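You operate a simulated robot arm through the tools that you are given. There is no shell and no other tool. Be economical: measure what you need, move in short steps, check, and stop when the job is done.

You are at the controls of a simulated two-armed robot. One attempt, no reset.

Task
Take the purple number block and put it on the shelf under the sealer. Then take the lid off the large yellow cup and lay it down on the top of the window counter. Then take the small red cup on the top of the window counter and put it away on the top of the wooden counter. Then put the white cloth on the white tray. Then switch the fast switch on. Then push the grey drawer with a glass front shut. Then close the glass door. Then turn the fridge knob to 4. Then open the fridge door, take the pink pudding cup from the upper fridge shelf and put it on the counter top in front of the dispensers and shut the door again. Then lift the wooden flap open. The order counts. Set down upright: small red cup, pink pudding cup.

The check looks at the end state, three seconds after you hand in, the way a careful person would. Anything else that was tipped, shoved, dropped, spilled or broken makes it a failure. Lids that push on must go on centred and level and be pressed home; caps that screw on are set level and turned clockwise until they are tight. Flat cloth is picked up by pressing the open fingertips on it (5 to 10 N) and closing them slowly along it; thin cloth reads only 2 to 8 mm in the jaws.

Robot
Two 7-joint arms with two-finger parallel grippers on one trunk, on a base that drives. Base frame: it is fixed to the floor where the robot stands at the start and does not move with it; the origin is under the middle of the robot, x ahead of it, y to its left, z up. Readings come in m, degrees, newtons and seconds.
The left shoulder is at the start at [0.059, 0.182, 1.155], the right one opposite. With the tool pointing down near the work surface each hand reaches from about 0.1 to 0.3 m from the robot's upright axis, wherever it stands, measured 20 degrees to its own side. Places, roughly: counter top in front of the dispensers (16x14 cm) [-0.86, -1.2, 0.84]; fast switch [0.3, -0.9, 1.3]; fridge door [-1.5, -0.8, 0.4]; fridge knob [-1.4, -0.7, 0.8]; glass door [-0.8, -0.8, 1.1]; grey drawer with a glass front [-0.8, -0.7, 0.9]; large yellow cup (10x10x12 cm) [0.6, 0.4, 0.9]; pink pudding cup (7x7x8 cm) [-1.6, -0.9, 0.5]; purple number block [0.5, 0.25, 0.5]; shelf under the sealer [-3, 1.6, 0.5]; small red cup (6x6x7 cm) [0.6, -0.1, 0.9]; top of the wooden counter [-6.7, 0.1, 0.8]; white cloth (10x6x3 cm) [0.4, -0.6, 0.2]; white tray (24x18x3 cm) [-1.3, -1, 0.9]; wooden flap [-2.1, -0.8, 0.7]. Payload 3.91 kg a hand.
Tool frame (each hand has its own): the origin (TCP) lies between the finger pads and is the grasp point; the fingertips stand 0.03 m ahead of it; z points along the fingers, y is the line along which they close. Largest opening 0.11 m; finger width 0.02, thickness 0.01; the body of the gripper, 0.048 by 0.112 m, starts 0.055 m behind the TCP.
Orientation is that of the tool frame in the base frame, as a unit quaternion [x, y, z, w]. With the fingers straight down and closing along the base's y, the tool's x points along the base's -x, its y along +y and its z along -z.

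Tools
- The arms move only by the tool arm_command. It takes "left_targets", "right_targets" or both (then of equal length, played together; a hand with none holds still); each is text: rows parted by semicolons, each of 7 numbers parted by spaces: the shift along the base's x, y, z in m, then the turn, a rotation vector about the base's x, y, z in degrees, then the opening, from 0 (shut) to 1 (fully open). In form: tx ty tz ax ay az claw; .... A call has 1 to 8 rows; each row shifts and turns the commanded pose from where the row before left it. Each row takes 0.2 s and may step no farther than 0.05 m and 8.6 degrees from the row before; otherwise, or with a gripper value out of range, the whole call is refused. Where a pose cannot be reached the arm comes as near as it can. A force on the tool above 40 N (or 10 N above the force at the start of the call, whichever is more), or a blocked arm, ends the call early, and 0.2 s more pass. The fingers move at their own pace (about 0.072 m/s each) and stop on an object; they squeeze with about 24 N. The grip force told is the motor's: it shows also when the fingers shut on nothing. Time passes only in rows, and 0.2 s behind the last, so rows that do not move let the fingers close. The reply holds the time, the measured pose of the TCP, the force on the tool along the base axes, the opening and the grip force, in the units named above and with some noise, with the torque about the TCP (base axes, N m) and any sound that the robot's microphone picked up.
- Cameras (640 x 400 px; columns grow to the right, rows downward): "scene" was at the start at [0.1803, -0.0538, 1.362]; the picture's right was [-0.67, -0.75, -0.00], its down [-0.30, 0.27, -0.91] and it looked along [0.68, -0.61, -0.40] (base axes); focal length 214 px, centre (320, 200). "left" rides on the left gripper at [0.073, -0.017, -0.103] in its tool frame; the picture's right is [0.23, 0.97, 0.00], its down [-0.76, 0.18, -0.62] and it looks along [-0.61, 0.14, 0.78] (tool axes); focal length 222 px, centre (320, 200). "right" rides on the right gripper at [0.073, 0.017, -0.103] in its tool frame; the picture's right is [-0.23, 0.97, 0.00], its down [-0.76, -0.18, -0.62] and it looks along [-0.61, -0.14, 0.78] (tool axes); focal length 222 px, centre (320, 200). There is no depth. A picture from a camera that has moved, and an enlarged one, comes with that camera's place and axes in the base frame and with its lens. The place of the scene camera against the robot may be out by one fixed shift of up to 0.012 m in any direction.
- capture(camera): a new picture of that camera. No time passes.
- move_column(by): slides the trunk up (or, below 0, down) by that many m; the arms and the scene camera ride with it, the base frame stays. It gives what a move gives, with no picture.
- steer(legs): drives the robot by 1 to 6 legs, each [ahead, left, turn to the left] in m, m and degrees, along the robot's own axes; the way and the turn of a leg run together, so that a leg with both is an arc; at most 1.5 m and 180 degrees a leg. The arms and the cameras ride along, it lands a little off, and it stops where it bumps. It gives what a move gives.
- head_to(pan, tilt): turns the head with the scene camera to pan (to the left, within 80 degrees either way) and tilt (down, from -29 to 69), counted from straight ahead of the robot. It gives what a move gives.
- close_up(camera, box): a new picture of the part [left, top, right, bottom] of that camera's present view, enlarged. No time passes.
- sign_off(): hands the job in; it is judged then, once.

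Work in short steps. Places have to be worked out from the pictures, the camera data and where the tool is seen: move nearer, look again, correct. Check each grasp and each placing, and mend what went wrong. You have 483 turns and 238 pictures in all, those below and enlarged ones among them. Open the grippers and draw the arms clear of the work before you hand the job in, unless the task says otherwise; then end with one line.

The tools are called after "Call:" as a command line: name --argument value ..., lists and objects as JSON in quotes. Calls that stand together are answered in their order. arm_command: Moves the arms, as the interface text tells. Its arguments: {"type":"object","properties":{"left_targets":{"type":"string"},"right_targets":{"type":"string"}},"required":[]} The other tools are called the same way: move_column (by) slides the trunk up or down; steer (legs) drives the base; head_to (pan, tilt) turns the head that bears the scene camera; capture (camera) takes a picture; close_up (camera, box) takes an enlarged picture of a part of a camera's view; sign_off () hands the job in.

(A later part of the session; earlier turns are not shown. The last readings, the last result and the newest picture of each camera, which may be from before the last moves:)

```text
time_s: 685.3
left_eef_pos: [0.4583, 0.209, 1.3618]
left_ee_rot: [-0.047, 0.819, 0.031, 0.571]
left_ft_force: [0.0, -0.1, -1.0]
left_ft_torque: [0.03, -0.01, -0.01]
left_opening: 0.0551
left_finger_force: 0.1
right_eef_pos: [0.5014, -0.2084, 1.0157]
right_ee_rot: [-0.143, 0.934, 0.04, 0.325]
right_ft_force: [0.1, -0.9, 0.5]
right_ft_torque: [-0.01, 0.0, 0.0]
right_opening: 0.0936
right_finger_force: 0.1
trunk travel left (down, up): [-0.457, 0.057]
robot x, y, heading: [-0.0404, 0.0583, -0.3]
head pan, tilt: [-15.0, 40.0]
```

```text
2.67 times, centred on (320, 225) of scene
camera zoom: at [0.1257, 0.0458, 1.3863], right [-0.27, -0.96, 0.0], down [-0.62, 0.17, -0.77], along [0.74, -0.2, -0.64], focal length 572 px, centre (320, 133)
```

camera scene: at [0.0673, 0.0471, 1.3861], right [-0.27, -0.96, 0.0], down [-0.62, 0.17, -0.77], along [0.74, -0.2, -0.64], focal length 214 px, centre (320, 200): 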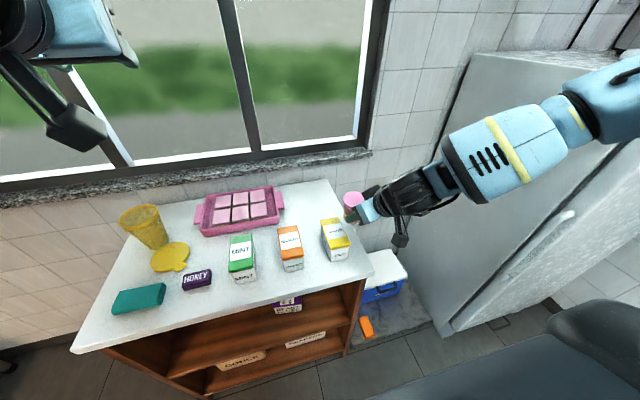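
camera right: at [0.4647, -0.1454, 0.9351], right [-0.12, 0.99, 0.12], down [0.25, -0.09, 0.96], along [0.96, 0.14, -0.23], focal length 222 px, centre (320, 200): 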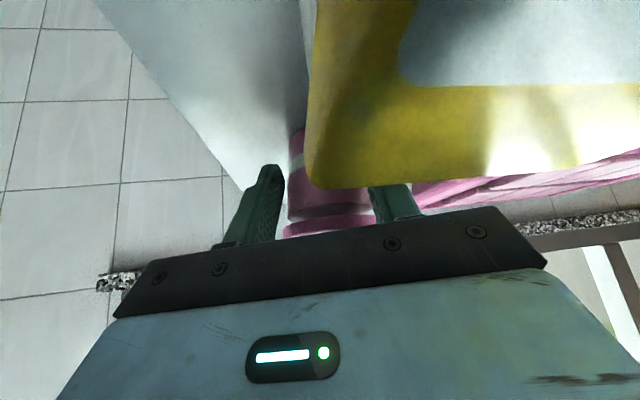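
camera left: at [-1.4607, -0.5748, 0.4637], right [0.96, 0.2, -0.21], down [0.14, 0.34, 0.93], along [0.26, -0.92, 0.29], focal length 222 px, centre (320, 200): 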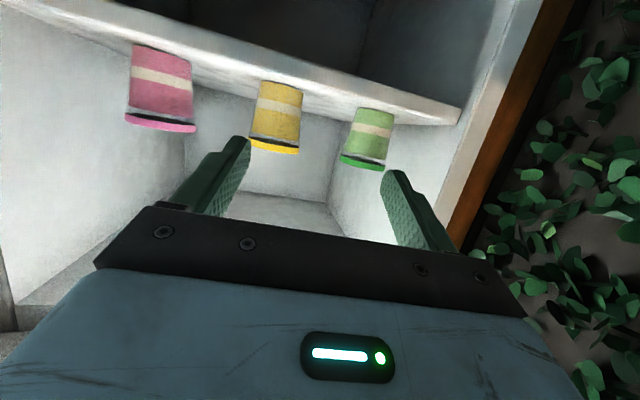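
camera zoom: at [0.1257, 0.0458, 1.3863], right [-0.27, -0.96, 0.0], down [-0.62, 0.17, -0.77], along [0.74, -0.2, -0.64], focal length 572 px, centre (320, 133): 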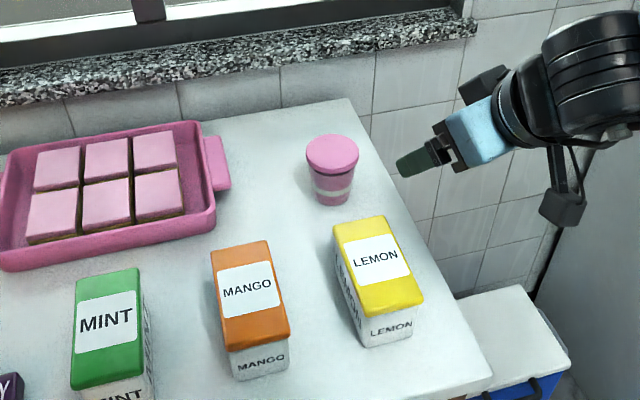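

The cup stands upright at about (0.60, -0.12). I'll back off, tuck the right hand high, and prepare the left hand.

Call:
steer --legs '[[-0.25, 0, 0]]'

Call:
arm_command --right_targets "-0.01 0.006 0.042 0 4.7 0 0.85;-0.01 0.006 0.042 0 4.7 0 0.85;-0.01 0.006 0.042 0 4.7 0 0.85;-0.01 0.006 0.042 0 4.7 0 0.85;-0.01 0.006 0.042 0 4.7 0 0.85;-0.01 0.006 0.042 0 4.7 0 0.85;-0.01 0.006 0.042 0 4.7 0 0.85;-0.01 0.006 0.042 0 4.7 0 0.85" --left_targets "0.01 0 -0.035 0 4 0 1;0.01 0 -0.035 0 4 0 1;0.01 0 -0.035 0 4 0 1;0.01 0 -0.035 0 4 0 1;0.01 0 -0.035 0 4 0 1;0.01 0 -0.035 0 4 0 1;0.01 0 -0.035 0 0 0 1;0 0 -0.035 0 0 0 1"

Call:
steer --legs '[[0, -0.3, 0], [0.17, 0, 0]]'

Call:
capture --camera "left"

```text
time_s: 687.1
left_eef_pos: [0.2114, 0.2119, 1.3611]
left_ee_rot: [-0.047, 0.82, 0.03, 0.57]
left_ft_force: [-0.2, -0.4, -0.5]
left_ft_torque: [-0.01, -0.01, 0.02]
left_opening: 0.0549
left_finger_force: 0.2
right_eef_pos: [0.2522, -0.2068, 1.0147]
right_ee_rot: [-0.143, 0.934, 0.039, 0.325]
right_ft_force: [0.0, -0.5, -0.2]
right_ft_torque: [0.03, 0.01, -0.01]
right_opening: 0.0935
right_finger_force: 0.1
trunk travel left (down, up): [-0.457, 0.057]
robot x, y, heading: [-0.283, 0.0647, -0.7]
head pan, tilt: [-15.0, 40.0]
```

```text
time_s: 688.9
left_eef_pos: [0.28, 0.2108, 1.0783]
left_ee_rot: [-0.039, 0.921, 0.04, 0.387]
left_ft_force: [-0.2, -1.2, 0.0]
left_ft_torque: [-0.04, -0.01, -0.01]
left_opening: 0.1101
left_finger_force: 0.1
right_eef_pos: [0.1729, -0.1555, 1.3501]
right_ee_rot: [-0.123, 0.989, 0.083, 0.006]
right_ft_force: [0.2, 0.9, -0.3]
right_ft_torque: [-0.01, 0.01, 0.0]
right_opening: 0.0935
right_finger_force: 0.1
trunk travel left (down, up): [-0.457, 0.057]
robot x, y, heading: [-0.2895, 0.0646, -0.5]
head pan, tilt: [-15.0, 40.0]
```

```text
time_s: 693.1
left_eef_pos: [0.4473, -0.0842, 1.0803]
left_ee_rot: [-0.041, 0.92, 0.041, 0.387]
left_ft_force: [0.1, -0.3, -0.3]
left_ft_torque: [0.01, 0.0, 0.01]
left_opening: 0.1102
left_finger_force: 0.1
right_eef_pos: [0.3403, -0.4533, 1.3508]
right_ee_rot: [-0.124, 0.989, 0.084, 0.007]
right_ft_force: [0.2, -0.6, 0.2]
right_ft_torque: [-0.01, 0.03, -0.01]
right_opening: 0.0934
right_finger_force: 0.1
trunk travel left (down, up): [-0.457, 0.057]
robot x, y, heading: [-0.12, -0.236, -0.2]
head pan, tilt: [-15.0, 40.0]
```

```text
18 pictures are left
camera left: at [0.3246, -0.1169, 1.0992], right [-0.26, 0.96, -0.12], down [0.07, 0.14, 0.99], along [0.96, 0.25, -0.11], focal length 222 px, centre (320, 200)
```

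left: 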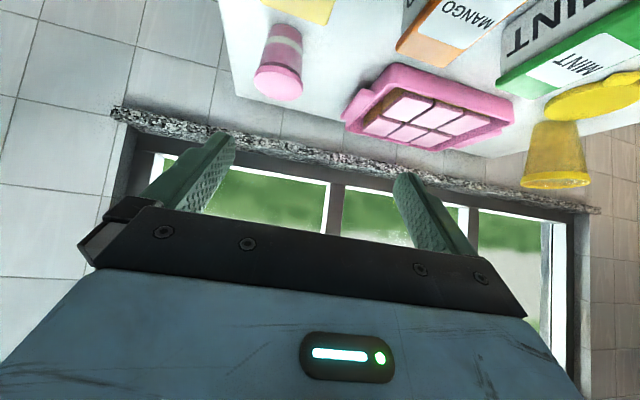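

The pink cup is at about (0.605, -0.12). I'll line the left hand up on its axis, slide down around the cup body, and close.

Call:
arm_command --left_targets "0.02 -0.027 -0.035 0 0 0 0.9;0.02 -0.027 -0.04 0 0 0 0.9;0.028 0.004 -0.028 0 0 0 0.9;0.028 0.004 -0.028 0 0 0 0.9;0.02 0.003 -0.02 0 0 0 0.9;0 0 0 0 0 0 0.9"

Call:
capture --camera "left"

```text
refused: row 2 steps farther than a row can; nothing moved
```

```text
17 pictures are left
camera left: at [0.3246, -0.1169, 1.0992], right [-0.26, 0.96, -0.12], down [0.07, 0.14, 0.99], along [0.96, 0.25, -0.11], focal length 222 px, centre (320, 200)
```

left: 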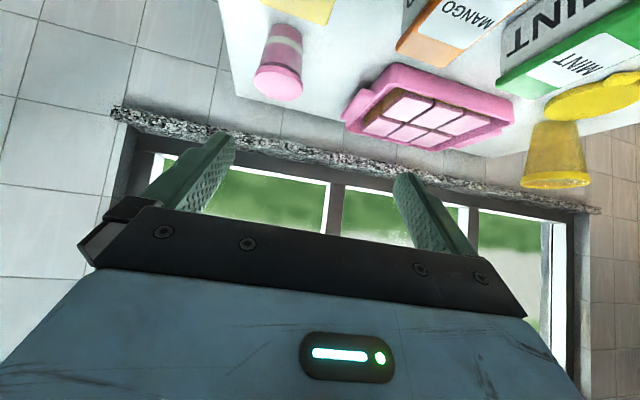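

One step was too large. I'll resend it with smaller steps, and capture separately to save pictures.

Call:
arm_command --left_targets "0.015 -0.02 -0.025 0 0 0 0.9;0.015 -0.02 -0.025 0 0 0 0.9;0.01 -0.014 -0.026 0 0 0 0.9;0.028 0.004 -0.028 0 0 0 0.9;0.028 0.004 -0.028 0 0 0 0.9;0.018 0.003 -0.018 0 0 0 0.9;0 0 0 0 0 0 0.9"

```text
time_s: 694.8
left_eef_pos: [0.5159, -0.039, 0.9602]
left_ee_rot: [-0.041, 0.92, 0.041, 0.387]
left_ft_force: [-0.2, 0.1, 0.7]
left_ft_torque: [-0.02, -0.03, 0.0]
left_opening: 0.099
left_finger_force: 0.1
left hand out of reach, approached as far as the arm can: row 1, 2, 3, 4, 5, 6
right_eef_pos: [0.3411, -0.4546, 1.3518]
right_ee_rot: [-0.124, 0.989, 0.084, 0.007]
right_ft_force: [0.1, 0.9, 0.8]
right_ft_torque: [0.01, -0.03, 0.02]
right_opening: 0.0935
right_finger_force: 0.1
trunk travel left (down, up): [-0.457, 0.057]
robot x, y, heading: [-0.1213, -0.2313, -0.1]
head pan, tilt: [-15.0, 40.0]
```

The left is limited inward at this heading. I'll raise, yaw it 25° inward, and try again.

Call:
arm_command --left_targets "-0.01 -0.005 0.04 0 0 -6.3 0.9;-0.01 -0.01 0.03 0 0 -6.3 0.9;0 -0.01 0.01 0 0 -6.3 0.9;0 -0.02 0 0 0 -6.3 0.9;0.01 -0.03 0 0 0 0 0.9;0 0 0 0 0 0 0.9"

Call:
capture --camera "left"

```text
time_s: 696.1
left_eef_pos: [0.5053, -0.115, 1.0427]
left_ee_rot: [0.16, 0.907, -0.044, 0.387]
left_ft_force: [0.2, 0.0, 0.2]
left_ft_torque: [0.01, 0.02, -0.02]
left_opening: 0.0989
left_finger_force: 0.1
right_eef_pos: [0.3396, -0.454, 1.3521]
right_ee_rot: [-0.125, 0.989, 0.084, 0.007]
right_ft_force: [-0.1, 0.2, 1.2]
right_ft_torque: [0.01, 0.0, -0.02]
right_opening: 0.0936
right_finger_force: 0.0
trunk travel left (down, up): [-0.457, 0.057]
robot x, y, heading: [-0.1166, -0.2339, -0.5]
head pan, tilt: [-15.0, 40.0]
```

```text
16 pictures are left
camera left: at [0.3815, -0.0929, 1.0607], right [0.17, 0.98, -0.12], down [0.12, 0.1, 0.99], along [0.98, -0.18, -0.1], focal length 222 px, centre (320, 200)
```

left: 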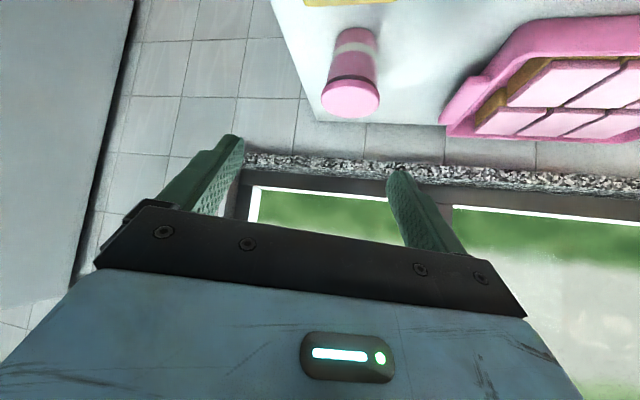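

Call:
arm_command --left_targets "0.003 0.013 -0.03 0 0 0 0.9;0.003 0.013 -0.029 0 0 0 0.9;0.0275 -0.008 -0.028 0 0 0 0.9;0.0275 -0.008 -0.028 0 0 0 0.9;0.017 -0.005 -0.017 0 0 0 0.9;0 0 0 0 0 0 0.9"

Call:
capture --camera "left"

```text
time_s: 697.5
left_eef_pos: [0.5414, -0.0629, 0.9372]
left_ee_rot: [0.16, 0.907, -0.045, 0.386]
left_ft_force: [-0.9, -0.2, 1.0]
left_ft_torque: [0.0, -0.02, 0.03]
left_opening: 0.0989
left_finger_force: 0.1
left hand out of reach, approached as far as the arm can: row 3, 4, 5
right_eef_pos: [0.3399, -0.4537, 1.3501]
right_ee_rot: [-0.125, 0.989, 0.084, 0.007]
right_ft_force: [0.2, 0.4, -0.2]
right_ft_torque: [0.01, -0.03, -0.01]
right_opening: 0.0933
right_finger_force: 0.1
trunk travel left (down, up): [-0.457, 0.057]
robot x, y, heading: [-0.1203, -0.2313, -0.6]
head pan, tilt: [-15.0, 40.0]
```

```text
15 pictures are left
camera left: at [0.4173, -0.0392, 0.9568], right [0.17, 0.98, -0.12], down [0.12, 0.1, 0.99], along [0.98, -0.18, -0.11], focal length 222 px, centre (320, 200)
```

left: 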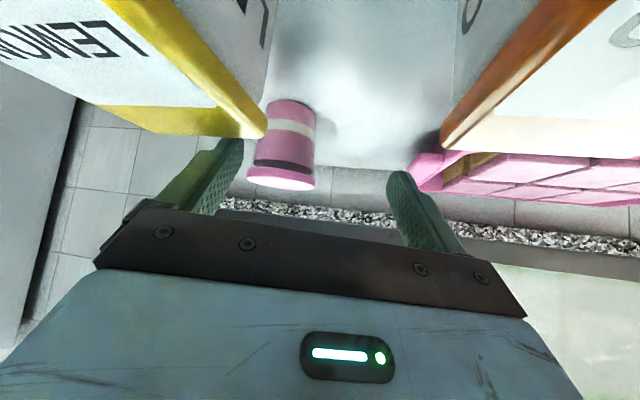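

The wrist camera is close above the boxes, so I'll rise first, then shift the base 5 cm forward and 6 cm right, so the cup can be reached from straight above.

Call:
arm_command --left_targets "0 0 0.035 0 0 0 0.9;0 0 0.04 0 0 0 0.9;0 0 0 0 0 0 0.9"

Call:
steer --legs '[[0.05, -0.055, 0]]'

Call:
arm_command --left_targets "0.002 0 -0.03 0 0 0 0.9;0 0 -0.03 0 0 0 0.9;0 0 0 0 0 0 0.9"

Call:
capture --camera "left"

```text
time_s: 698.4
left_eef_pos: [0.5417, -0.0622, 1.0122]
left_ee_rot: [0.162, 0.907, -0.045, 0.385]
left_ft_force: [-0.4, 0.0, 0.5]
left_ft_torque: [-0.04, 0.02, 0.03]
left_opening: 0.099
left_finger_force: 0.1
right_eef_pos: [0.3408, -0.4533, 1.3507]
right_ee_rot: [-0.124, 0.989, 0.083, 0.005]
right_ft_force: [0.8, -0.9, -0.4]
right_ft_torque: [0.02, 0.01, 0.0]
right_opening: 0.0938
right_finger_force: 0.1
trunk travel left (down, up): [-0.457, 0.057]
robot x, y, heading: [-0.1187, -0.2326, -0.2]
head pan, tilt: [-15.0, 40.0]
```

```text
time_s: 699.5
left_eef_pos: [0.5899, -0.1152, 1.0107]
left_ee_rot: [0.161, 0.907, -0.046, 0.387]
left_ft_force: [0.2, 0.6, 0.0]
left_ft_torque: [-0.02, 0.01, 0.02]
left_opening: 0.099
left_finger_force: 0.0
right_eef_pos: [0.3895, -0.5066, 1.3508]
right_ee_rot: [-0.125, 0.989, 0.083, 0.008]
right_ft_force: [-0.3, -0.4, 0.3]
right_ft_torque: [-0.01, 0.03, 0.01]
right_opening: 0.0932
right_finger_force: 0.0
trunk travel left (down, up): [-0.457, 0.057]
robot x, y, heading: [-0.0709, -0.2896, -0.0]
head pan, tilt: [-15.0, 40.0]
```

```text
time_s: 700.3
left_eef_pos: [0.5922, -0.1167, 0.9517]
left_ee_rot: [0.16, 0.907, -0.046, 0.386]
left_ft_force: [-0.3, -0.2, 0.4]
left_ft_torque: [-0.02, -0.01, 0.0]
left_opening: 0.0992
left_finger_force: 0.1
right_eef_pos: [0.3884, -0.5087, 1.3517]
right_ee_rot: [-0.126, 0.989, 0.083, 0.007]
right_ft_force: [0.2, -0.6, -0.3]
right_ft_torque: [0.01, -0.02, 0.02]
right_opening: 0.0935
right_finger_force: 0.0
trunk travel left (down, up): [-0.457, 0.057]
robot x, y, heading: [-0.0706, -0.2903, -0.0]
head pan, tilt: [-15.0, 40.0]
```

```text
14 pictures are left
camera left: at [0.4685, -0.0937, 0.9711], right [0.17, 0.98, -0.12], down [0.12, 0.1, 0.99], along [0.98, -0.18, -0.1], focal length 222 px, centre (320, 200)
```

left: 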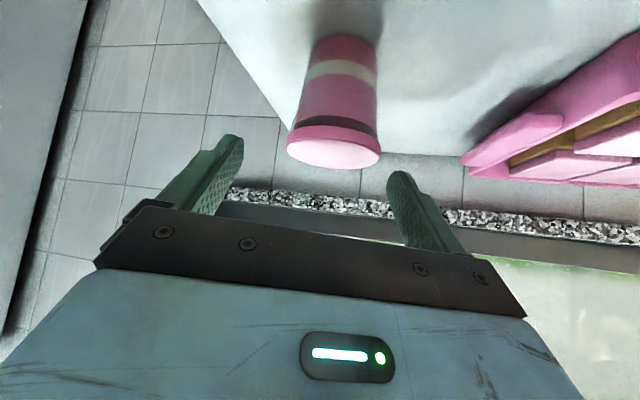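

Aligned. I'll lower the last 5 cm and close.

Call:
arm_command --left_targets "0.006 0.001 -0.02 0 0 0 0.9;0.006 0.001 -0.02 0 0 0 0.9;0 0 -0.01 0 0 0 0.9;0 0 0 0 0 0 0.9;0 0 0 0 0 0 0.6;0 0 0 0 0 0 0.45;0 0 0 0 0 0 0.4;0 0 0 0 0 0 0.4"

```text
time_s: 702.1
left_eef_pos: [0.5882, -0.0983, 0.9149]
left_ee_rot: [0.16, 0.907, -0.045, 0.386]
left_ft_force: [1.9, 0.8, 3.8]
left_ft_torque: [0.02, 0.23, -0.07]
left_opening: 0.056
left_finger_force: 24.0
left hand out of reach, approached as far as the arm can: row 1, 2, 3
right_eef_pos: [0.3884, -0.5077, 1.3517]
right_ee_rot: [-0.126, 0.989, 0.083, 0.008]
right_ft_force: [0.4, 0.1, 0.1]
right_ft_torque: [-0.04, 0.02, -0.03]
right_opening: 0.0934
right_finger_force: 0.2
trunk travel left (down, up): [-0.457, 0.057]
robot x, y, heading: [-0.0711, -0.2889, -0.3]
head pan, tilt: [-15.0, 40.0]
```

The cup is in the left hand now (opening 0.056, 24 N). I'll lift it straight up and check.

Call:
arm_command --left_targets "0 0 0.03 0 0 0 0.4;0 0 0.04 0 0 0 0.4;0 0 0.04 0 0 0 0.4;0 0 0.03 0 0 0 0.4;0 0 0 0 0 0 0.4"

Call:
capture --camera "left"

```text
time_s: 703.3
left_eef_pos: [0.5902, -0.0979, 1.0526]
left_ee_rot: [0.16, 0.908, -0.044, 0.385]
left_ft_force: [0.4, 0.3, -1.5]
left_ft_torque: [0.02, 0.07, -0.01]
left_opening: 0.056
left_finger_force: 24.1
right_eef_pos: [0.3898, -0.5079, 1.3502]
right_ee_rot: [-0.125, 0.989, 0.084, 0.007]
right_ft_force: [0.1, 0.3, 0.7]
right_ft_torque: [0.02, 0.0, 0.0]
right_opening: 0.0932
right_finger_force: 0.0
trunk travel left (down, up): [-0.457, 0.057]
robot x, y, heading: [-0.0688, -0.2905, -0.5]
head pan, tilt: [-15.0, 40.0]
```

```text
13 pictures are left
camera left: at [0.4662, -0.0761, 1.072], right [0.17, 0.98, -0.12], down [0.13, 0.1, 0.99], along [0.98, -0.18, -0.11], focal length 222 px, centre (320, 200)
```

left: 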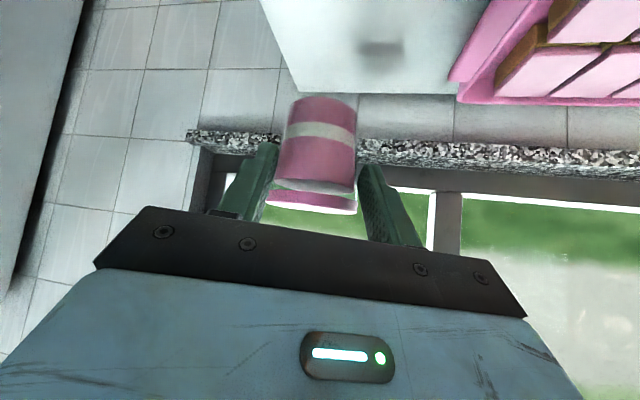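

It's upright and secure in the left hand. I'll back off, draw the hand in close, then turn to -155° and slide down the freezer aisle.

Call:
steer --legs '[[-0.25, 0.0, 0], [0, 0.45, 0]]'

Call:
arm_command --left_targets "-0.035 -0.01 0.01 0 0 0 0.4;-0.035 -0.01 0.01 0 0 0 0.4;-0.035 -0.01 0.01 0 0 0 0.4;-0.035 -0.01 0.01 0 0 0 0.4;-0.035 -0.01 0.01 0 0 0 0.4;-0.03 -0.01 0 0 0 0 0.4;0 0 0 0 0 0 0.4"

Call:
steer --legs '[[0, 0, -80], [0, 0, -75]]'

```text
time_s: 709.2
left_eef_pos: [0.3479, 0.3426, 1.0522]
left_ee_rot: [0.166, 0.907, -0.047, 0.385]
left_ft_force: [0.5, -0.2, -1.8]
left_ft_torque: [0.03, 0.06, -0.02]
left_opening: 0.0555
left_finger_force: 24.1
right_eef_pos: [0.1427, -0.0639, 1.3518]
right_ee_rot: [-0.119, 0.989, 0.083, 0.008]
right_ft_force: [0.5, 0.1, -0.3]
right_ft_torque: [0.0, 0.04, 0.02]
right_opening: 0.0934
right_finger_force: 0.1
trunk travel left (down, up): [-0.457, 0.057]
robot x, y, heading: [-0.3168, 0.1611, -1.2]
head pan, tilt: [-15.0, 40.0]
```

```text
time_s: 710.8
left_eef_pos: [0.1404, 0.2836, 1.1012]
left_ee_rot: [0.165, 0.906, -0.046, 0.386]
left_ft_force: [0.0, -0.6, -1.6]
left_ft_torque: [0.03, 0.08, 0.02]
left_opening: 0.0553
left_finger_force: 24.7
right_eef_pos: [0.1429, -0.0641, 1.3507]
right_ee_rot: [-0.119, 0.989, 0.084, 0.008]
right_ft_force: [1.0, -0.5, -0.1]
right_ft_torque: [-0.01, 0.0, 0.01]
right_opening: 0.0932
right_finger_force: 0.1
trunk travel left (down, up): [-0.457, 0.057]
robot x, y, heading: [-0.316, 0.1571, -1.0]
head pan, tilt: [-15.0, 40.0]
```

```text
time_s: 717.8
left_eef_pos: [-0.6727, -0.1471, 1.1015]
left_ee_rot: [0.921, 0.039, -0.386, 0.039]
left_ft_force: [-0.3, 0.1, -1.8]
left_ft_torque: [-0.01, -0.04, 0.01]
left_opening: 0.0546
left_finger_force: 24.2
right_eef_pos: [-0.8257, 0.1647, 1.3516]
right_ee_rot: [0.938, 0.336, 0.011, 0.083]
right_ft_force: [0.0, 0.3, -0.3]
right_ft_torque: [-0.01, 0.01, -0.01]
right_opening: 0.0934
right_finger_force: 0.1
trunk travel left (down, up): [-0.457, 0.057]
robot x, y, heading: [-0.3161, 0.16, -155.1]
head pan, tilt: [-15.0, 40.0]
```

Call:
move_column --by 0.05

Call:
steer --legs '[[0.175, 0.46, 0]]'

Call:
steer --legs '[[0.2, 0.43, 0]]'

Call:
capture --camera "left"

```text
time_s: 718.8
left_eef_pos: [-0.6736, -0.146, 1.1524]
left_ee_rot: [0.921, 0.04, -0.386, 0.04]
left_ft_force: [0.8, 0.7, -1.9]
left_ft_torque: [0.02, -0.02, -0.02]
left_opening: 0.0545
left_finger_force: 23.7
right_eef_pos: [-0.8158, 0.1713, 1.4144]
right_ee_rot: [0.938, 0.337, -0.005, 0.084]
right_ft_force: [0.1, 0.1, 0.4]
right_ft_torque: [-0.02, -0.04, -0.02]
right_opening: 0.0935
right_finger_force: 0.0
trunk travel left (down, up): [-0.507, 0.007]
robot x, y, heading: [-0.3152, 0.1586, -155.2]
head pan, tilt: [-15.0, 40.0]
```

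```text
time_s: 723.4
left_eef_pos: [-0.6321, -0.6445, 1.1515]
left_ee_rot: [0.92, 0.044, -0.386, 0.042]
left_ft_force: [-0.2, -0.5, -2.1]
left_ft_torque: [0.03, -0.06, -0.03]
left_opening: 0.0543
left_finger_force: 24.3
right_eef_pos: [-0.7758, -0.3295, 1.4155]
right_ee_rot: [0.936, 0.342, -0.004, 0.085]
right_ft_force: [-0.2, 0.2, -0.7]
right_ft_torque: [0.01, 0.02, 0.0]
right_opening: 0.0937
right_finger_force: 0.1
trunk travel left (down, up): [-0.507, 0.007]
robot x, y, heading: [-0.273, -0.3323, -154.8]
head pan, tilt: [-15.0, 40.0]
```

```text
time_s: 727.7
left_eef_pos: [-0.6283, -1.1191, 1.1528]
left_ee_rot: [0.921, 0.043, -0.386, 0.041]
left_ft_force: [-0.4, 1.0, -1.8]
left_ft_torque: [0.01, -0.08, 0.01]
left_opening: 0.0538
left_finger_force: 23.9
right_eef_pos: [-0.7723, -0.8011, 1.4152]
right_ee_rot: [0.936, 0.34, -0.004, 0.084]
right_ft_force: [0.0, 0.4, -0.1]
right_ft_torque: [0.02, 0.0, -0.03]
right_opening: 0.0935
right_finger_force: 0.0
trunk travel left (down, up): [-0.507, 0.007]
robot x, y, heading: [-0.273, -0.8079, -154.9]
head pan, tilt: [-15.0, 40.0]
```

```text
12 pictures are left
camera left: at [-0.5069, -1.0879, 1.1716], right [0.27, -0.96, -0.12], down [-0.07, -0.14, 0.99], along [-0.96, -0.25, -0.11], focal length 222 px, centre (320, 200)
```

left: 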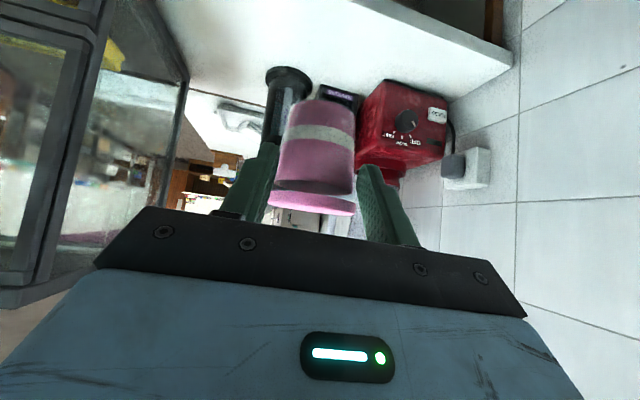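

I can see the spot clearly: free counter between the case, the straw dispenser and the blender. I'll extend over (-0.85, -1.19) and lower.

Call:
arm_command --left_targets "-0.042 -0.014 0 0 0 0 0.4;-0.042 -0.014 0 0 0 0 0.4;-0.042 -0.014 0 0 0 0 0.4;-0.042 -0.014 0 0 0 0 0.4;-0.042 -0.013 0 0 0 0 0.4;0 0 -0.04 0 0 0 0.4;0 0 -0.04 0 0 0 0.4;0 0 -0.04 0 0 0 0.4"

Call:
arm_command --left_targets "0 0 -0.035 0 0 0 0.4;0 0 -0.03 0 0 0 0.4;0 0 -0.02 0 0 0 0.4;0 0 0 0 0 0 0.4"

Call:
capture --camera "left"

```text
time_s: 729.5
left_eef_pos: [-0.7581, -1.2225, 1.0508]
left_ee_rot: [0.92, 0.042, -0.387, 0.039]
left_ft_force: [-0.4, 0.2, -1.3]
left_ft_torque: [0.03, -0.04, -0.01]
left_opening: 0.0537
left_finger_force: 24.1
left hand out of reach, approached as far as the arm can: row 4, 5, 6, 7, 8
right_eef_pos: [-0.772, -0.8015, 1.4145]
right_ee_rot: [0.937, 0.34, -0.004, 0.084]
right_ft_force: [-0.6, -0.3, -0.4]
right_ft_torque: [-0.01, 0.0, 0.03]
right_opening: 0.0935
right_finger_force: 0.1
trunk travel left (down, up): [-0.507, 0.007]
robot x, y, heading: [-0.272, -0.808, -155.0]
head pan, tilt: [-15.0, 40.0]
```

```text
time_s: 730.5
left_eef_pos: [-0.726, -1.2343, 0.9901]
left_ee_rot: [0.92, 0.043, -0.387, 0.041]
left_ft_force: [0.3, -0.6, -1.8]
left_ft_torque: [0.02, -0.06, -0.03]
left_opening: 0.0538
left_finger_force: 24.3
left hand out of reach, approached as far as the arm can: row 1, 2, 3
right_eef_pos: [-0.7712, -0.8034, 1.4161]
right_ee_rot: [0.937, 0.34, -0.005, 0.084]
right_ft_force: [-0.3, -0.4, 0.0]
right_ft_torque: [0.0, -0.02, -0.02]
right_opening: 0.0935
right_finger_force: 0.0
trunk travel left (down, up): [-0.507, 0.007]
robot x, y, heading: [-0.2724, -0.8067, -154.6]
head pan, tilt: [-15.0, 40.0]
```

```text
11 pictures are left
camera left: at [-0.603, -1.204, 1.009], right [0.27, -0.96, -0.12], down [-0.07, -0.14, 0.99], along [-0.96, -0.25, -0.11], focal length 222 px, centre (320, 200)
```

left: 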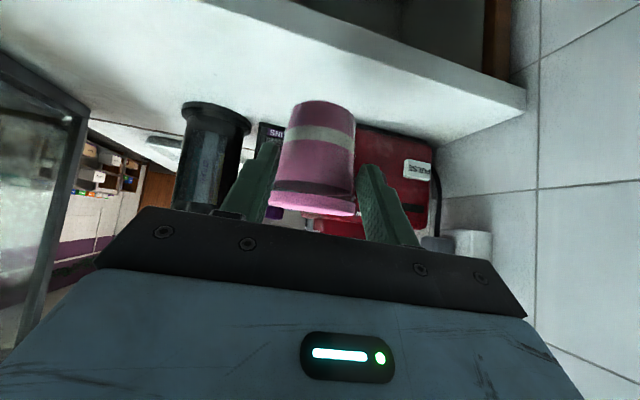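

The reach drifts at this heading. As before, a more inward yaw frees the left arm, so I'll rise, yaw it -28°, and come down again.

Call:
arm_command --left_targets "0 0.01 0.04 0 0 -7 0.4;0 0.01 0.04 0 0 -7 0.4;-0.01 0.01 0 0 0 -7 0.4;-0.03 0.01 0 0 0 -7 0.4;-0.035 0.005 0 0 0 0 0.4;-0.035 0 0 0 0 0 0.4;0 0 0 0 0 0 0.4"

Call:
arm_command --left_targets "0 0 -0.04 0 0 0 0.4;0 0 -0.04 0 0 0 0.4;0 0 -0.03 0 0 0 0.4;0 0 0 0 0 0 0.4"

```text
time_s: 732.1
left_eef_pos: [-0.7828, -1.2043, 1.0885]
left_ee_rot: [0.904, -0.181, -0.384, -0.053]
left_ft_force: [-0.1, -0.3, -0.7]
left_ft_torque: [-0.03, -0.06, 0.03]
left_opening: 0.0533
left_finger_force: 23.9
left hand out of reach, approached as far as the arm can: row 5, 6
right_eef_pos: [-0.7719, -0.8018, 1.4152]
right_ee_rot: [0.937, 0.34, -0.004, 0.084]
right_ft_force: [0.0, 0.4, -0.7]
right_ft_torque: [0.01, 0.07, -0.05]
right_opening: 0.0936
right_finger_force: 0.0
trunk travel left (down, up): [-0.507, 0.007]
robot x, y, heading: [-0.2706, -0.8075, -155.1]
head pan, tilt: [-15.0, 40.0]
```

```text
time_s: 733.1
left_eef_pos: [-0.7408, -1.2121, 0.9993]
left_ee_rot: [0.903, -0.18, -0.386, -0.053]
left_ft_force: [-0.1, 0.4, -2.5]
left_ft_torque: [0.02, -0.07, 0.06]
left_opening: 0.0535
left_finger_force: 24.0
left hand out of reach, approached as far as the arm can: row 1, 2, 3
right_eef_pos: [-0.7722, -0.802, 1.4147]
right_ee_rot: [0.937, 0.34, -0.005, 0.084]
right_ft_force: [0.1, -0.3, 0.5]
right_ft_torque: [0.02, 0.0, 0.02]
right_opening: 0.0935
right_finger_force: 0.0
trunk travel left (down, up): [-0.507, 0.007]
robot x, y, heading: [-0.2724, -0.8069, -154.7]
head pan, tilt: [-15.0, 40.0]
```

The arm seems to be in a different elbow posture, so lowering the trunk should help. First I'll bring the right hand clear of the case.

Call:
arm_command --right_targets "0.03 0.01 0 0 0 0 0.5;0.03 0.01 0 0 0 0 0.3;0.03 0.01 0 0 0 0 0;0.02 0.01 0 0 0 0 0;0 0 0 0 0 0 0" --left_targets "0 0 0.03 0 0 0 0.4;0 0 0.03 0 0 0 0.4;0 0 0.03 0 0 0 0.4;0 0 0 0 0 0 0.4;0 0 0 0 0 0 0.4"

Call:
move_column --by -0.1

```text
time_s: 734.3
left_eef_pos: [-0.7394, -1.2124, 1.0898]
left_ee_rot: [0.904, -0.181, -0.384, -0.054]
left_ft_force: [-0.2, -0.1, -1.4]
left_ft_torque: [-0.03, -0.08, 0.03]
left_opening: 0.0535
left_finger_force: 23.7
right_eef_pos: [-0.662, -0.764, 1.4164]
right_ee_rot: [0.937, 0.34, -0.005, 0.084]
right_ft_force: [0.5, 0.2, 0.1]
right_ft_torque: [0.01, -0.04, -0.02]
right_opening: 0.0001
right_finger_force: 24.2
trunk travel left (down, up): [-0.507, 0.007]
robot x, y, heading: [-0.2698, -0.807, -155.0]
head pan, tilt: [-15.0, 40.0]
```

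```text
time_s: 735.6
left_eef_pos: [-0.74, -1.2115, 0.9925]
left_ee_rot: [0.903, -0.181, -0.386, -0.053]
left_ft_force: [0.4, 0.8, -1.6]
left_ft_torque: [-0.02, -0.1, -0.02]
left_opening: 0.0534
left_finger_force: 23.6
right_eef_pos: [-0.6615, -0.7618, 1.3144]
right_ee_rot: [0.937, 0.34, -0.006, 0.084]
right_ft_force: [-0.2, 0.1, 0.3]
right_ft_torque: [-0.02, -0.01, -0.02]
right_opening: 0.0
right_finger_force: 23.8
trunk travel left (down, up): [-0.407, 0.107]
robot x, y, heading: [-0.2756, -0.8109, -155.1]
head pan, tilt: [-15.0, 40.0]
```

Call:
arm_command --left_targets "-0.03 0.006 0 0 0 0 0.4;-0.03 0.006 0 0 0 0 0.4;-0.03 0.006 0 0 0 0 0.4;0 0 -0.02 0 0 0 0.4;0 0 0 0 0 0 0.4"

```text
time_s: 736.8
left_eef_pos: [-0.8302, -1.1923, 0.9705]
left_ee_rot: [0.904, -0.179, -0.385, -0.052]
left_ft_force: [-0.3, 0.0, -1.8]
left_ft_torque: [-0.03, -0.09, -0.01]
left_opening: 0.0532
left_finger_force: 23.9
right_eef_pos: [-0.662, -0.7622, 1.3153]
right_ee_rot: [0.937, 0.34, -0.006, 0.084]
right_ft_force: [0.5, -0.4, 0.7]
right_ft_torque: [-0.04, 0.02, -0.04]
right_opening: 0.0001
right_finger_force: 24.3
trunk travel left (down, up): [-0.407, 0.107]
robot x, y, heading: [-0.2721, -0.8067, -154.9]
head pan, tilt: [-15.0, 40.0]
```

On target. I'll lower slowly to contact.

Call:
arm_command --left_targets "-0.003 0 -0.02 0 0 0 0.4;0 0 -0.015 0 0 0 0.4;0 0 -0.006 0 0 0 0.4;0 0 -0.004 0 0 0 0.4;0 0 -0.003 0 0 0 0.4;0 0 0 0 0 0 0.4"

```text
time_s: 738.2
left_eef_pos: [-0.8331, -1.1933, 0.9235]
left_ee_rot: [0.904, -0.18, -0.385, -0.053]
left_ft_force: [-0.1, 0.3, -2.3]
left_ft_torque: [-0.02, -0.08, 0.03]
left_opening: 0.053
left_finger_force: 23.9
right_eef_pos: [-0.6621, -0.7625, 1.3151]
right_ee_rot: [0.936, 0.341, -0.005, 0.085]
right_ft_force: [0.0, 0.0, 0.3]
right_ft_torque: [-0.01, 0.01, -0.01]
right_opening: 0.0
right_finger_force: 23.2
trunk travel left (down, up): [-0.407, 0.107]
robot x, y, heading: [-0.2688, -0.8116, -154.7]
head pan, tilt: [-15.0, 40.0]
```

Call:
arm_command --left_targets "0 0 -0.003 0 0 0 0.4;0 0 -0.003 0 0 0 0.4;0 0 -0.002 0 0 0 0.4;0 0 -0.002 0 0 0 0.4;0 0 0 0 0 0 0.4"

Call:
capture --camera "left"

```text
time_s: 739.4
left_eef_pos: [-0.8316, -1.1926, 0.9139]
left_ee_rot: [0.903, -0.181, -0.385, -0.054]
left_ft_force: [0.0, -0.1, -0.8]
left_ft_torque: [0.0, -0.01, -0.02]
left_opening: 0.0529
left_finger_force: 24.6
right_eef_pos: [-0.6607, -0.7629, 1.3153]
right_ee_rot: [0.936, 0.34, -0.004, 0.084]
right_ft_force: [-0.4, 0.0, -0.9]
right_ft_torque: [-0.03, 0.04, 0.03]
right_opening: 0.0004
right_finger_force: 23.5
trunk travel left (down, up): [-0.407, 0.107]
robot x, y, heading: [-0.2722, -0.8062, -155.1]
head pan, tilt: [-15.0, 40.0]
```

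```text
10 pictures are left
camera left: at [-0.7104, -1.2239, 0.9332], right [-0.21, -0.97, -0.12], down [-0.13, -0.09, 0.99], along [-0.97, 0.23, -0.1], focal length 222 px, centre (320, 200)
```

left: 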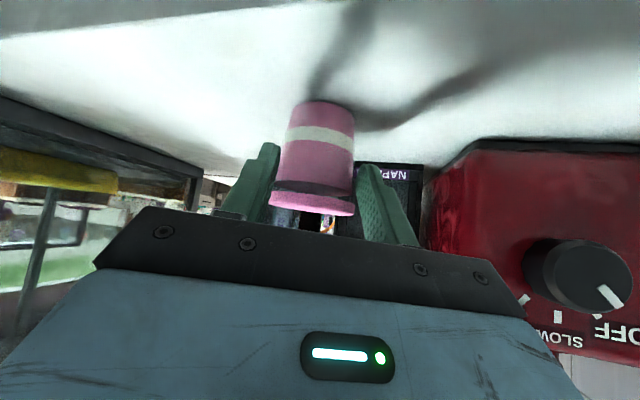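

Contact is just beginning. I'll lower 2 mm more, release, and withdraw along the tool.

Call:
arm_command --left_targets "0 0 -0.002 0 0 0 0.4;0 0 0 0 0 0 0.4;0 0 0 0 0 0 0.6;0 0 0 0 0 0 0.8;0 0 0 0 0 0 0.8;0.02 -0.005 0.02 0 0 0 0.8;0.025 -0.005 0.025 0 0 0 0.8;0.03 -0.005 0.03 0 0 0 0.8"

Call:
capture --camera "left"

```text
time_s: 741.2
left_eef_pos: [-0.7564, -1.2092, 0.9877]
left_ee_rot: [0.903, -0.181, -0.386, -0.054]
left_ft_force: [0.1, -1.2, 0.0]
left_ft_torque: [0.03, 0.01, 0.05]
left_opening: 0.0882
left_finger_force: 0.1
right_eef_pos: [-0.6601, -0.7617, 1.3153]
right_ee_rot: [0.937, 0.34, -0.005, 0.085]
right_ft_force: [-0.5, 0.3, 0.7]
right_ft_torque: [0.0, -0.02, 0.02]
right_opening: 0.0
right_finger_force: 24.0
trunk travel left (down, up): [-0.407, 0.107]
robot x, y, heading: [-0.2716, -0.8074, -154.8]
head pan, tilt: [-15.0, 40.0]
```

```text
9 pictures are left
camera left: at [-0.6338, -1.2389, 1.007], right [-0.21, -0.97, -0.12], down [-0.13, -0.09, 0.99], along [-0.97, 0.23, -0.11], focal length 222 px, centre (320, 200)
```

left: 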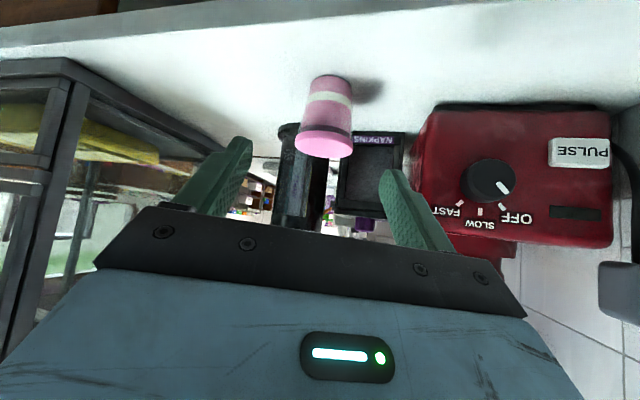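

The pink cup stands upright in front of the dispensers. Now I'll shut the fridge: draw the left hand in, slide back out of the aisle, and go round to the door's outer side.

Call:
arm_command --left_targets "0.03 0.01 0.03 0 0 0 0.3;0.03 0.02 0.03 0 0 0 0;0.03 0.02 0.03 0 0 0 0;0.02 0.02 0.02 0 0 0 0;0 0 0 0 0 0 0"

Call:
steer --legs '[[-0.2, -0.43, 0], [-0.2, -0.46, 0]]'

Call:
steer --legs '[[0, 0, 65], [0, -0.9, 0], [0, -0.85, 0]]'

```text
time_s: 742.4
left_eef_pos: [-0.6464, -1.1406, 1.0965]
left_ee_rot: [0.904, -0.18, -0.385, -0.054]
left_ft_force: [-0.3, -0.5, -0.4]
left_ft_torque: [-0.01, -0.01, 0.0]
left_opening: 0.0002
left_finger_force: 23.8
right_eef_pos: [-0.6633, -0.7621, 1.3152]
right_ee_rot: [0.937, 0.34, -0.004, 0.084]
right_ft_force: [0.3, 0.7, 0.4]
right_ft_torque: [0.0, 0.01, 0.01]
right_opening: 0.0
right_finger_force: 24.0
trunk travel left (down, up): [-0.407, 0.107]
robot x, y, heading: [-0.2751, -0.8053, -154.8]
head pan, tilt: [-15.0, 40.0]
```

```text
time_s: 750.9
left_eef_pos: [-0.6554, -0.1633, 1.0956]
left_ee_rot: [0.903, -0.184, -0.384, -0.055]
left_ft_force: [0.0, 0.5, 0.6]
left_ft_torque: [-0.01, -0.01, 0.0]
left_opening: 0.0001
left_finger_force: 24.2
right_eef_pos: [-0.6673, 0.2151, 1.3146]
right_ee_rot: [0.938, 0.337, -0.005, 0.084]
right_ft_force: [-0.2, -0.3, 0.8]
right_ft_torque: [0.0, -0.02, -0.03]
right_opening: 0.0
right_finger_force: 24.0
trunk travel left (down, up): [-0.407, 0.107]
robot x, y, heading: [-0.2793, 0.1618, -155.3]
head pan, tilt: [-15.0, 40.0]
```

```text
time_s: 769.3
left_eef_pos: [-1.8886, -0.2762, 1.0967]
left_ee_rot: [0.862, 0.324, -0.355, 0.158]
left_ft_force: [-0.6, 0.3, -0.2]
left_ft_torque: [-0.01, 0.02, -0.01]
left_opening: 0.0001
left_finger_force: 24.1
right_eef_pos: [-2.234, -0.1252, 1.3159]
right_ee_rot: [0.615, 0.784, 0.041, 0.075]
right_ft_force: [-0.2, 1.2, 0.6]
right_ft_torque: [-0.01, -0.02, 0.0]
right_opening: 0.0001
right_finger_force: 24.0
trunk travel left (down, up): [-0.407, 0.107]
robot x, y, heading: [-2.0278, 0.2048, -91.2]
head pan, tilt: [-15.0, 40.0]
```

I'm on the door's outer side. I'll yaw the left fist to point straight ahead, then lower the trunk.

Call:
arm_command --left_targets "-0.01 0 0 0 0 7 0;-0.01 0 0 0 0 7 0;-0.01 0 0 0 0 7 0;0 0 0 0 0 7 0;0 0 0 0 0 7 0;0 0 0 0 0 7 0;0 0 0 0 0 7 0;0 0 0 0 0 0 0"

Call:
move_column --by -0.38

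Call:
arm_command --left_targets "0 -0.03 -0.03 0 0 0 0;0 -0.03 -0.03 0 0 0 0;0 -0.03 -0.03 0 0 0 0;0 -0.03 -0.02 0 0 0 0;0 -0.03 0 0 0 0 0;0 0 0 0 0 0 0"

Call:
head_to --pan 20 --tilt 35

Call:
capture --camera "scene"

```text
time_s: 771.1
left_eef_pos: [-1.9164, -0.2766, 1.0975]
left_ee_rot: [0.648, 0.654, -0.257, 0.292]
left_ft_force: [0.5, 0.4, -0.1]
left_ft_torque: [-0.02, -0.03, -0.03]
left_opening: 0.0
left_finger_force: 24.0
right_eef_pos: [-2.2347, -0.1235, 1.3139]
right_ee_rot: [0.615, 0.784, 0.039, 0.074]
right_ft_force: [0.0, 0.7, 0.3]
right_ft_torque: [-0.04, 0.0, -0.01]
right_opening: 0.0002
right_finger_force: 24.2
trunk travel left (down, up): [-0.407, 0.107]
robot x, y, heading: [-2.019, 0.2076, -90.8]
head pan, tilt: [-15.0, 40.0]
```

```text
time_s: 773.6
left_eef_pos: [-1.9182, -0.3074, 0.7438]
left_ee_rot: [0.672, 0.674, -0.199, 0.235]
left_ft_force: [0.5, -0.1, 0.6]
left_ft_torque: [0.02, 0.03, 0.02]
left_opening: 0.0
left_finger_force: 24.1
right_eef_pos: [-2.2415, -0.1404, 1.0314]
right_ee_rot: [0.63, 0.771, 0.054, 0.075]
right_ft_force: [-2.1, -27.5, -15.0]
right_ft_torque: [2.52, 0.12, -0.74]
right_opening: 0.0001
right_finger_force: 23.7
trunk travel left (down, up): [-0.128, 0.386]
robot x, y, heading: [-2.0226, 0.2036, -90.9]
head pan, tilt: [-15.0, 40.0]
stopped: the force on the tool passed its limit at 65 N (the readings are from after the stop); the commanded pose is now the measured one
```

```text
time_s: 775.0
left_eef_pos: [-1.8868, -0.4477, 0.6314]
left_ee_rot: [0.672, 0.673, -0.2, 0.235]
left_ft_force: [0.8, -0.3, -0.3]
left_ft_torque: [-0.01, 0.0, 0.0]
left_opening: 0.0001
left_finger_force: 23.6
left hand out of reach, approached as far as the arm can: row 3, 4, 5
right_eef_pos: [-2.2412, -0.1375, 1.0332]
right_ee_rot: [0.628, 0.773, 0.053, 0.077]
right_ft_force: [-13.6, -34.1, -10.9]
right_ft_torque: [3.31, -1.06, -0.53]
right_opening: 0.0001
right_finger_force: 24.1
trunk travel left (down, up): [-0.128, 0.386]
robot x, y, heading: [-2.0249, 0.206, -90.9]
head pan, tilt: [-15.0, 40.0]
```

```text
time_s: 776.0
left_eef_pos: [-1.8871, -0.4476, 0.6312]
left_ee_rot: [0.671, 0.674, -0.199, 0.236]
left_ft_force: [0.4, 0.1, 0.4]
left_ft_torque: [0.02, 0.03, -0.01]
left_opening: 0.0
left_finger_force: 23.7
right_eef_pos: [-2.2395, -0.1373, 1.0337]
right_ee_rot: [0.628, 0.773, 0.053, 0.076]
right_ft_force: [5.0, -39.0, -7.1]
right_ft_torque: [4.13, 0.84, -1.37]
right_opening: 0.0
right_finger_force: 24.1
trunk travel left (down, up): [-0.128, 0.386]
robot x, y, heading: [-2.0217, 0.2069, -90.9]
head pan, tilt: [20.0, 35.0]
```

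```text
8 pictures are left
camera scene: at [-2.0438, -0.0796, 1.0359], right [-0.96, 0.27, 0.0], down [0.14, 0.5, -0.85], along [-0.23, -0.82, -0.52], focal length 214 px, centre (320, 200)
```

scene: 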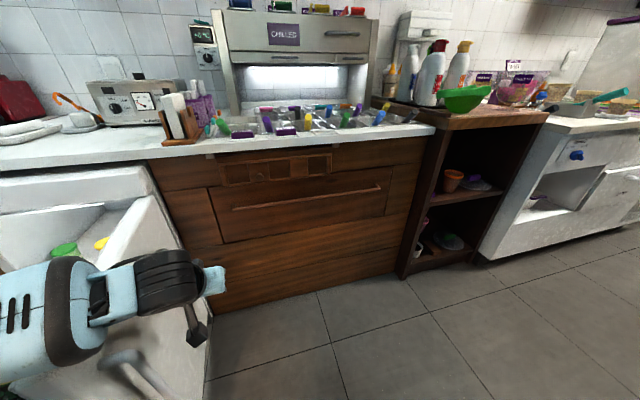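

The view shows the door with my fist on its outer side, and the wooden flap, the inset panel at about (-2.08, -0.80, 0.74). The right hand is pressing the head, so I'll push it forward. Then I'll push the door by sliding the base toward +x.

Call:
arm_command --right_targets "0 -0.03 0 0 0 0 0;-0.01 -0.04 0 0 0 0 0;-0.01 -0.04 0 0 0 0 0;0 0 0 0 0 0 0"

Call:
steer --legs '[[0, 0.2, 0]]'

```text
time_s: 777.0
left_eef_pos: [-1.887, -0.4468, 0.6323]
left_ee_rot: [0.672, 0.673, -0.199, 0.235]
left_ft_force: [0.2, 0.2, -0.4]
left_ft_torque: [0.0, -0.03, 0.0]
left_opening: 0.0001
left_finger_force: 24.0
right_eef_pos: [-2.258, -0.2479, 1.035]
right_ee_rot: [0.626, 0.774, 0.053, 0.078]
right_ft_force: [-0.5, 0.8, 0.3]
right_ft_torque: [0.0, 0.0, 0.01]
right_opening: 0.0
right_finger_force: 24.0
trunk travel left (down, up): [-0.128, 0.386]
robot x, y, heading: [-2.0198, 0.1997, -90.9]
head pan, tilt: [20.0, 35.0]
```

```text
time_s: 779.3
left_eef_pos: [-1.6882, -0.4506, 0.6315]
left_ee_rot: [0.672, 0.674, -0.198, 0.235]
left_ft_force: [0.5, 0.7, -0.3]
left_ft_torque: [-0.04, 0.01, -0.02]
left_opening: 0.0
left_finger_force: 24.2
right_eef_pos: [-2.0592, -0.251, 1.0339]
right_ee_rot: [0.626, 0.774, 0.052, 0.078]
right_ft_force: [0.0, 0.0, -0.3]
right_ft_torque: [0.01, 0.0, 0.02]
right_opening: 0.0
right_finger_force: 24.1
trunk travel left (down, up): [-0.128, 0.386]
robot x, y, heading: [-1.8194, 0.202, -90.8]
head pan, tilt: [20.0, 35.0]
```

Call:
steer --legs '[[0, 0.2, 0]]'

Call:
head_to --pan 10 --tilt 40

Call:
capture --camera "scene"

```text
time_s: 781.7
left_eef_pos: [-1.4931, -0.4547, 0.6307]
left_ee_rot: [0.672, 0.673, -0.199, 0.235]
left_ft_force: [0.4, -0.8, 0.3]
left_ft_torque: [0.0, 0.01, 0.0]
left_opening: 0.0
left_finger_force: 24.1
right_eef_pos: [-1.8654, -0.2544, 1.0341]
right_ee_rot: [0.626, 0.774, 0.052, 0.078]
right_ft_force: [0.7, -0.6, 0.2]
right_ft_torque: [0.01, 0.0, -0.01]
right_opening: 0.0
right_finger_force: 23.7
trunk travel left (down, up): [-0.128, 0.386]
robot x, y, heading: [-1.6265, 0.2007, -91.1]
head pan, tilt: [20.0, 35.0]
```

```text
time_s: 782.4
left_eef_pos: [-1.4923, -0.4544, 0.6314]
left_ee_rot: [0.672, 0.674, -0.199, 0.235]
left_ft_force: [0.8, -0.3, -0.2]
left_ft_torque: [0.04, -0.02, -0.01]
left_opening: 0.0001
left_finger_force: 24.2
right_eef_pos: [-1.8655, -0.2554, 1.0328]
right_ee_rot: [0.626, 0.775, 0.052, 0.078]
right_ft_force: [-0.5, 0.2, 0.2]
right_ft_torque: [-0.01, 0.0, 0.0]
right_opening: 0.0
right_finger_force: 24.7
trunk travel left (down, up): [-0.128, 0.386]
robot x, y, heading: [-1.6272, 0.1971, -90.8]
head pan, tilt: [10.0, 40.0]
```

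```text
7 pictures are left
camera scene: at [-1.6131, -0.084, 1.0225], right [-0.99, -0.16, 0.0], down [-0.1, 0.63, -0.77], along [0.12, -0.76, -0.64], focal length 214 px, centre (320, 200)
```

scene: 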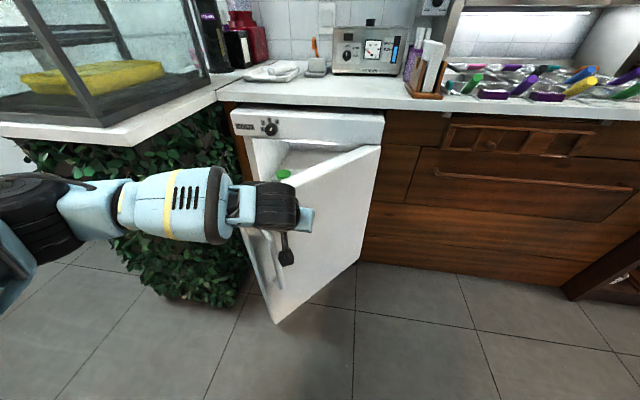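

The door is half closed. I'll drive forward to push it shut.

Call:
steer --legs '[[0.15, 0.05, 0]]'

Call:
steer --legs '[[0.16, 0.02, 0]]'

```text
time_s: 783.8
left_eef_pos: [-1.4446, -0.6066, 0.6301]
left_ee_rot: [0.672, 0.674, -0.198, 0.235]
left_ft_force: [-0.7, 0.8, -0.5]
left_ft_torque: [0.04, -0.01, 0.02]
left_opening: 0.0
left_finger_force: 23.8
right_eef_pos: [-1.8176, -0.4079, 1.0347]
right_ee_rot: [0.626, 0.774, 0.053, 0.078]
right_ft_force: [-0.7, -0.1, 0.5]
right_ft_torque: [0.03, 0.01, 0.02]
right_opening: 0.0
right_finger_force: 24.1
trunk travel left (down, up): [-0.128, 0.386]
robot x, y, heading: [-1.5815, 0.0457, -91.1]
head pan, tilt: [10.0, 40.0]
```

```text
time_s: 784.7
left_eef_pos: [-1.439, -0.6266, 0.634]
left_ee_rot: [0.669, 0.676, -0.195, 0.238]
left_ft_force: [0.4, 0.3, -0.5]
left_ft_torque: [0.02, -0.04, -0.01]
left_opening: 0.0
left_finger_force: 23.9
right_eef_pos: [-1.8163, -0.43, 1.0356]
right_ee_rot: [0.622, 0.777, 0.051, 0.08]
right_ft_force: [-0.3, -0.6, -0.8]
right_ft_torque: [-0.03, -0.01, -0.01]
right_opening: 0.0
right_finger_force: 23.3
trunk travel left (down, up): [-0.128, 0.386]
robot x, y, heading: [-1.5752, 0.0162, -90.7]
head pan, tilt: [10.0, 40.0]
stopped in leg 1: the robot was blocked; the commanded pose is now the measured one
```

The base is blocked (the elbow near the case), so I'll finish by extending the arm.

Call:
arm_command --left_targets "0 -0.025 0 0 0 0 0;0 -0.025 0 0 0 0 0;0 -0.025 0 0 0 0 0;0 -0.025 0 0 0 0 0;0 -0.025 0 0 0 0 0;0 0 0 0 0 0 0"

```text
time_s: 786.3
left_eef_pos: [-1.4414, -0.69, 0.6265]
left_ee_rot: [0.688, 0.659, -0.198, 0.229]
left_ft_force: [0.3, 0.1, 0.0]
left_ft_torque: [0.01, -0.01, 0.0]
left_opening: 0.0
left_finger_force: 23.7
left hand out of reach, approached as far as the arm can: row 1, 2, 3, 4, 5
right_eef_pos: [-1.827, -0.428, 1.0359]
right_ee_rot: [0.627, 0.773, 0.052, 0.081]
right_ft_force: [0.4, 0.6, -0.6]
right_ft_torque: [-0.03, 0.01, -0.01]
right_opening: 0.0001
right_finger_force: 24.3
trunk travel left (down, up): [-0.128, 0.386]
robot x, y, heading: [-1.5827, 0.0166, -91.3]
head pan, tilt: [10.0, 40.0]
stopped in row 6 (left hand): the arm was blocked; the commanded pose is now the measured one
```

Nearly shut. I'll shift the base 12 cm to the right to free the elbow, then push forward.

Call:
steer --legs '[[0, -0.14, 0], [0.1, 0, 0]]'

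Call:
capture --camera "scene"

```text
time_s: 788.6
left_eef_pos: [-1.5574, -0.714, 0.6152]
left_ee_rot: [0.683, 0.67, -0.191, 0.222]
left_ft_force: [0.8, -0.1, 0.4]
left_ft_torque: [0.0, 0.01, 0.0]
left_opening: 0.0
left_finger_force: 24.6
right_eef_pos: [-1.9484, -0.4617, 1.0336]
right_ee_rot: [0.623, 0.777, 0.052, 0.075]
right_ft_force: [0.1, -0.1, -0.1]
right_ft_torque: [0.0, -0.03, -0.01]
right_opening: 0.0
right_finger_force: 23.9
trunk travel left (down, up): [-0.128, 0.386]
robot x, y, heading: [-1.7134, -0.0051, -90.4]
head pan, tilt: [10.0, 40.0]
stopped in leg 2: the force on the tool passed its limit at 65 N (the readings are from after the stop); the commanded pose is now the measured one
```

```text
6 pictures are left
camera scene: at [-1.6982, -0.2885, 1.0222], right [-0.99, -0.16, 0.0], down [-0.11, 0.63, -0.77], along [0.13, -0.76, -0.64], focal length 214 px, centre (320, 200)
```

scene: 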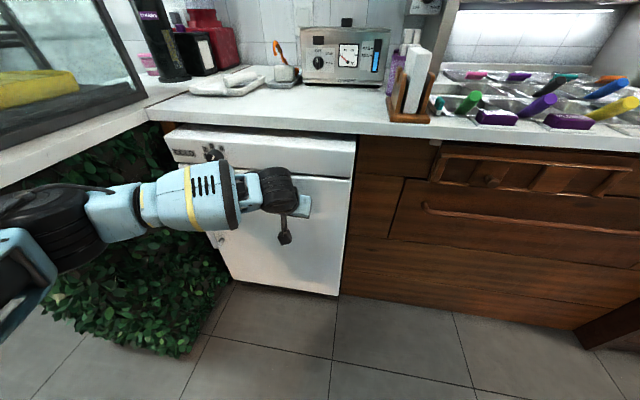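

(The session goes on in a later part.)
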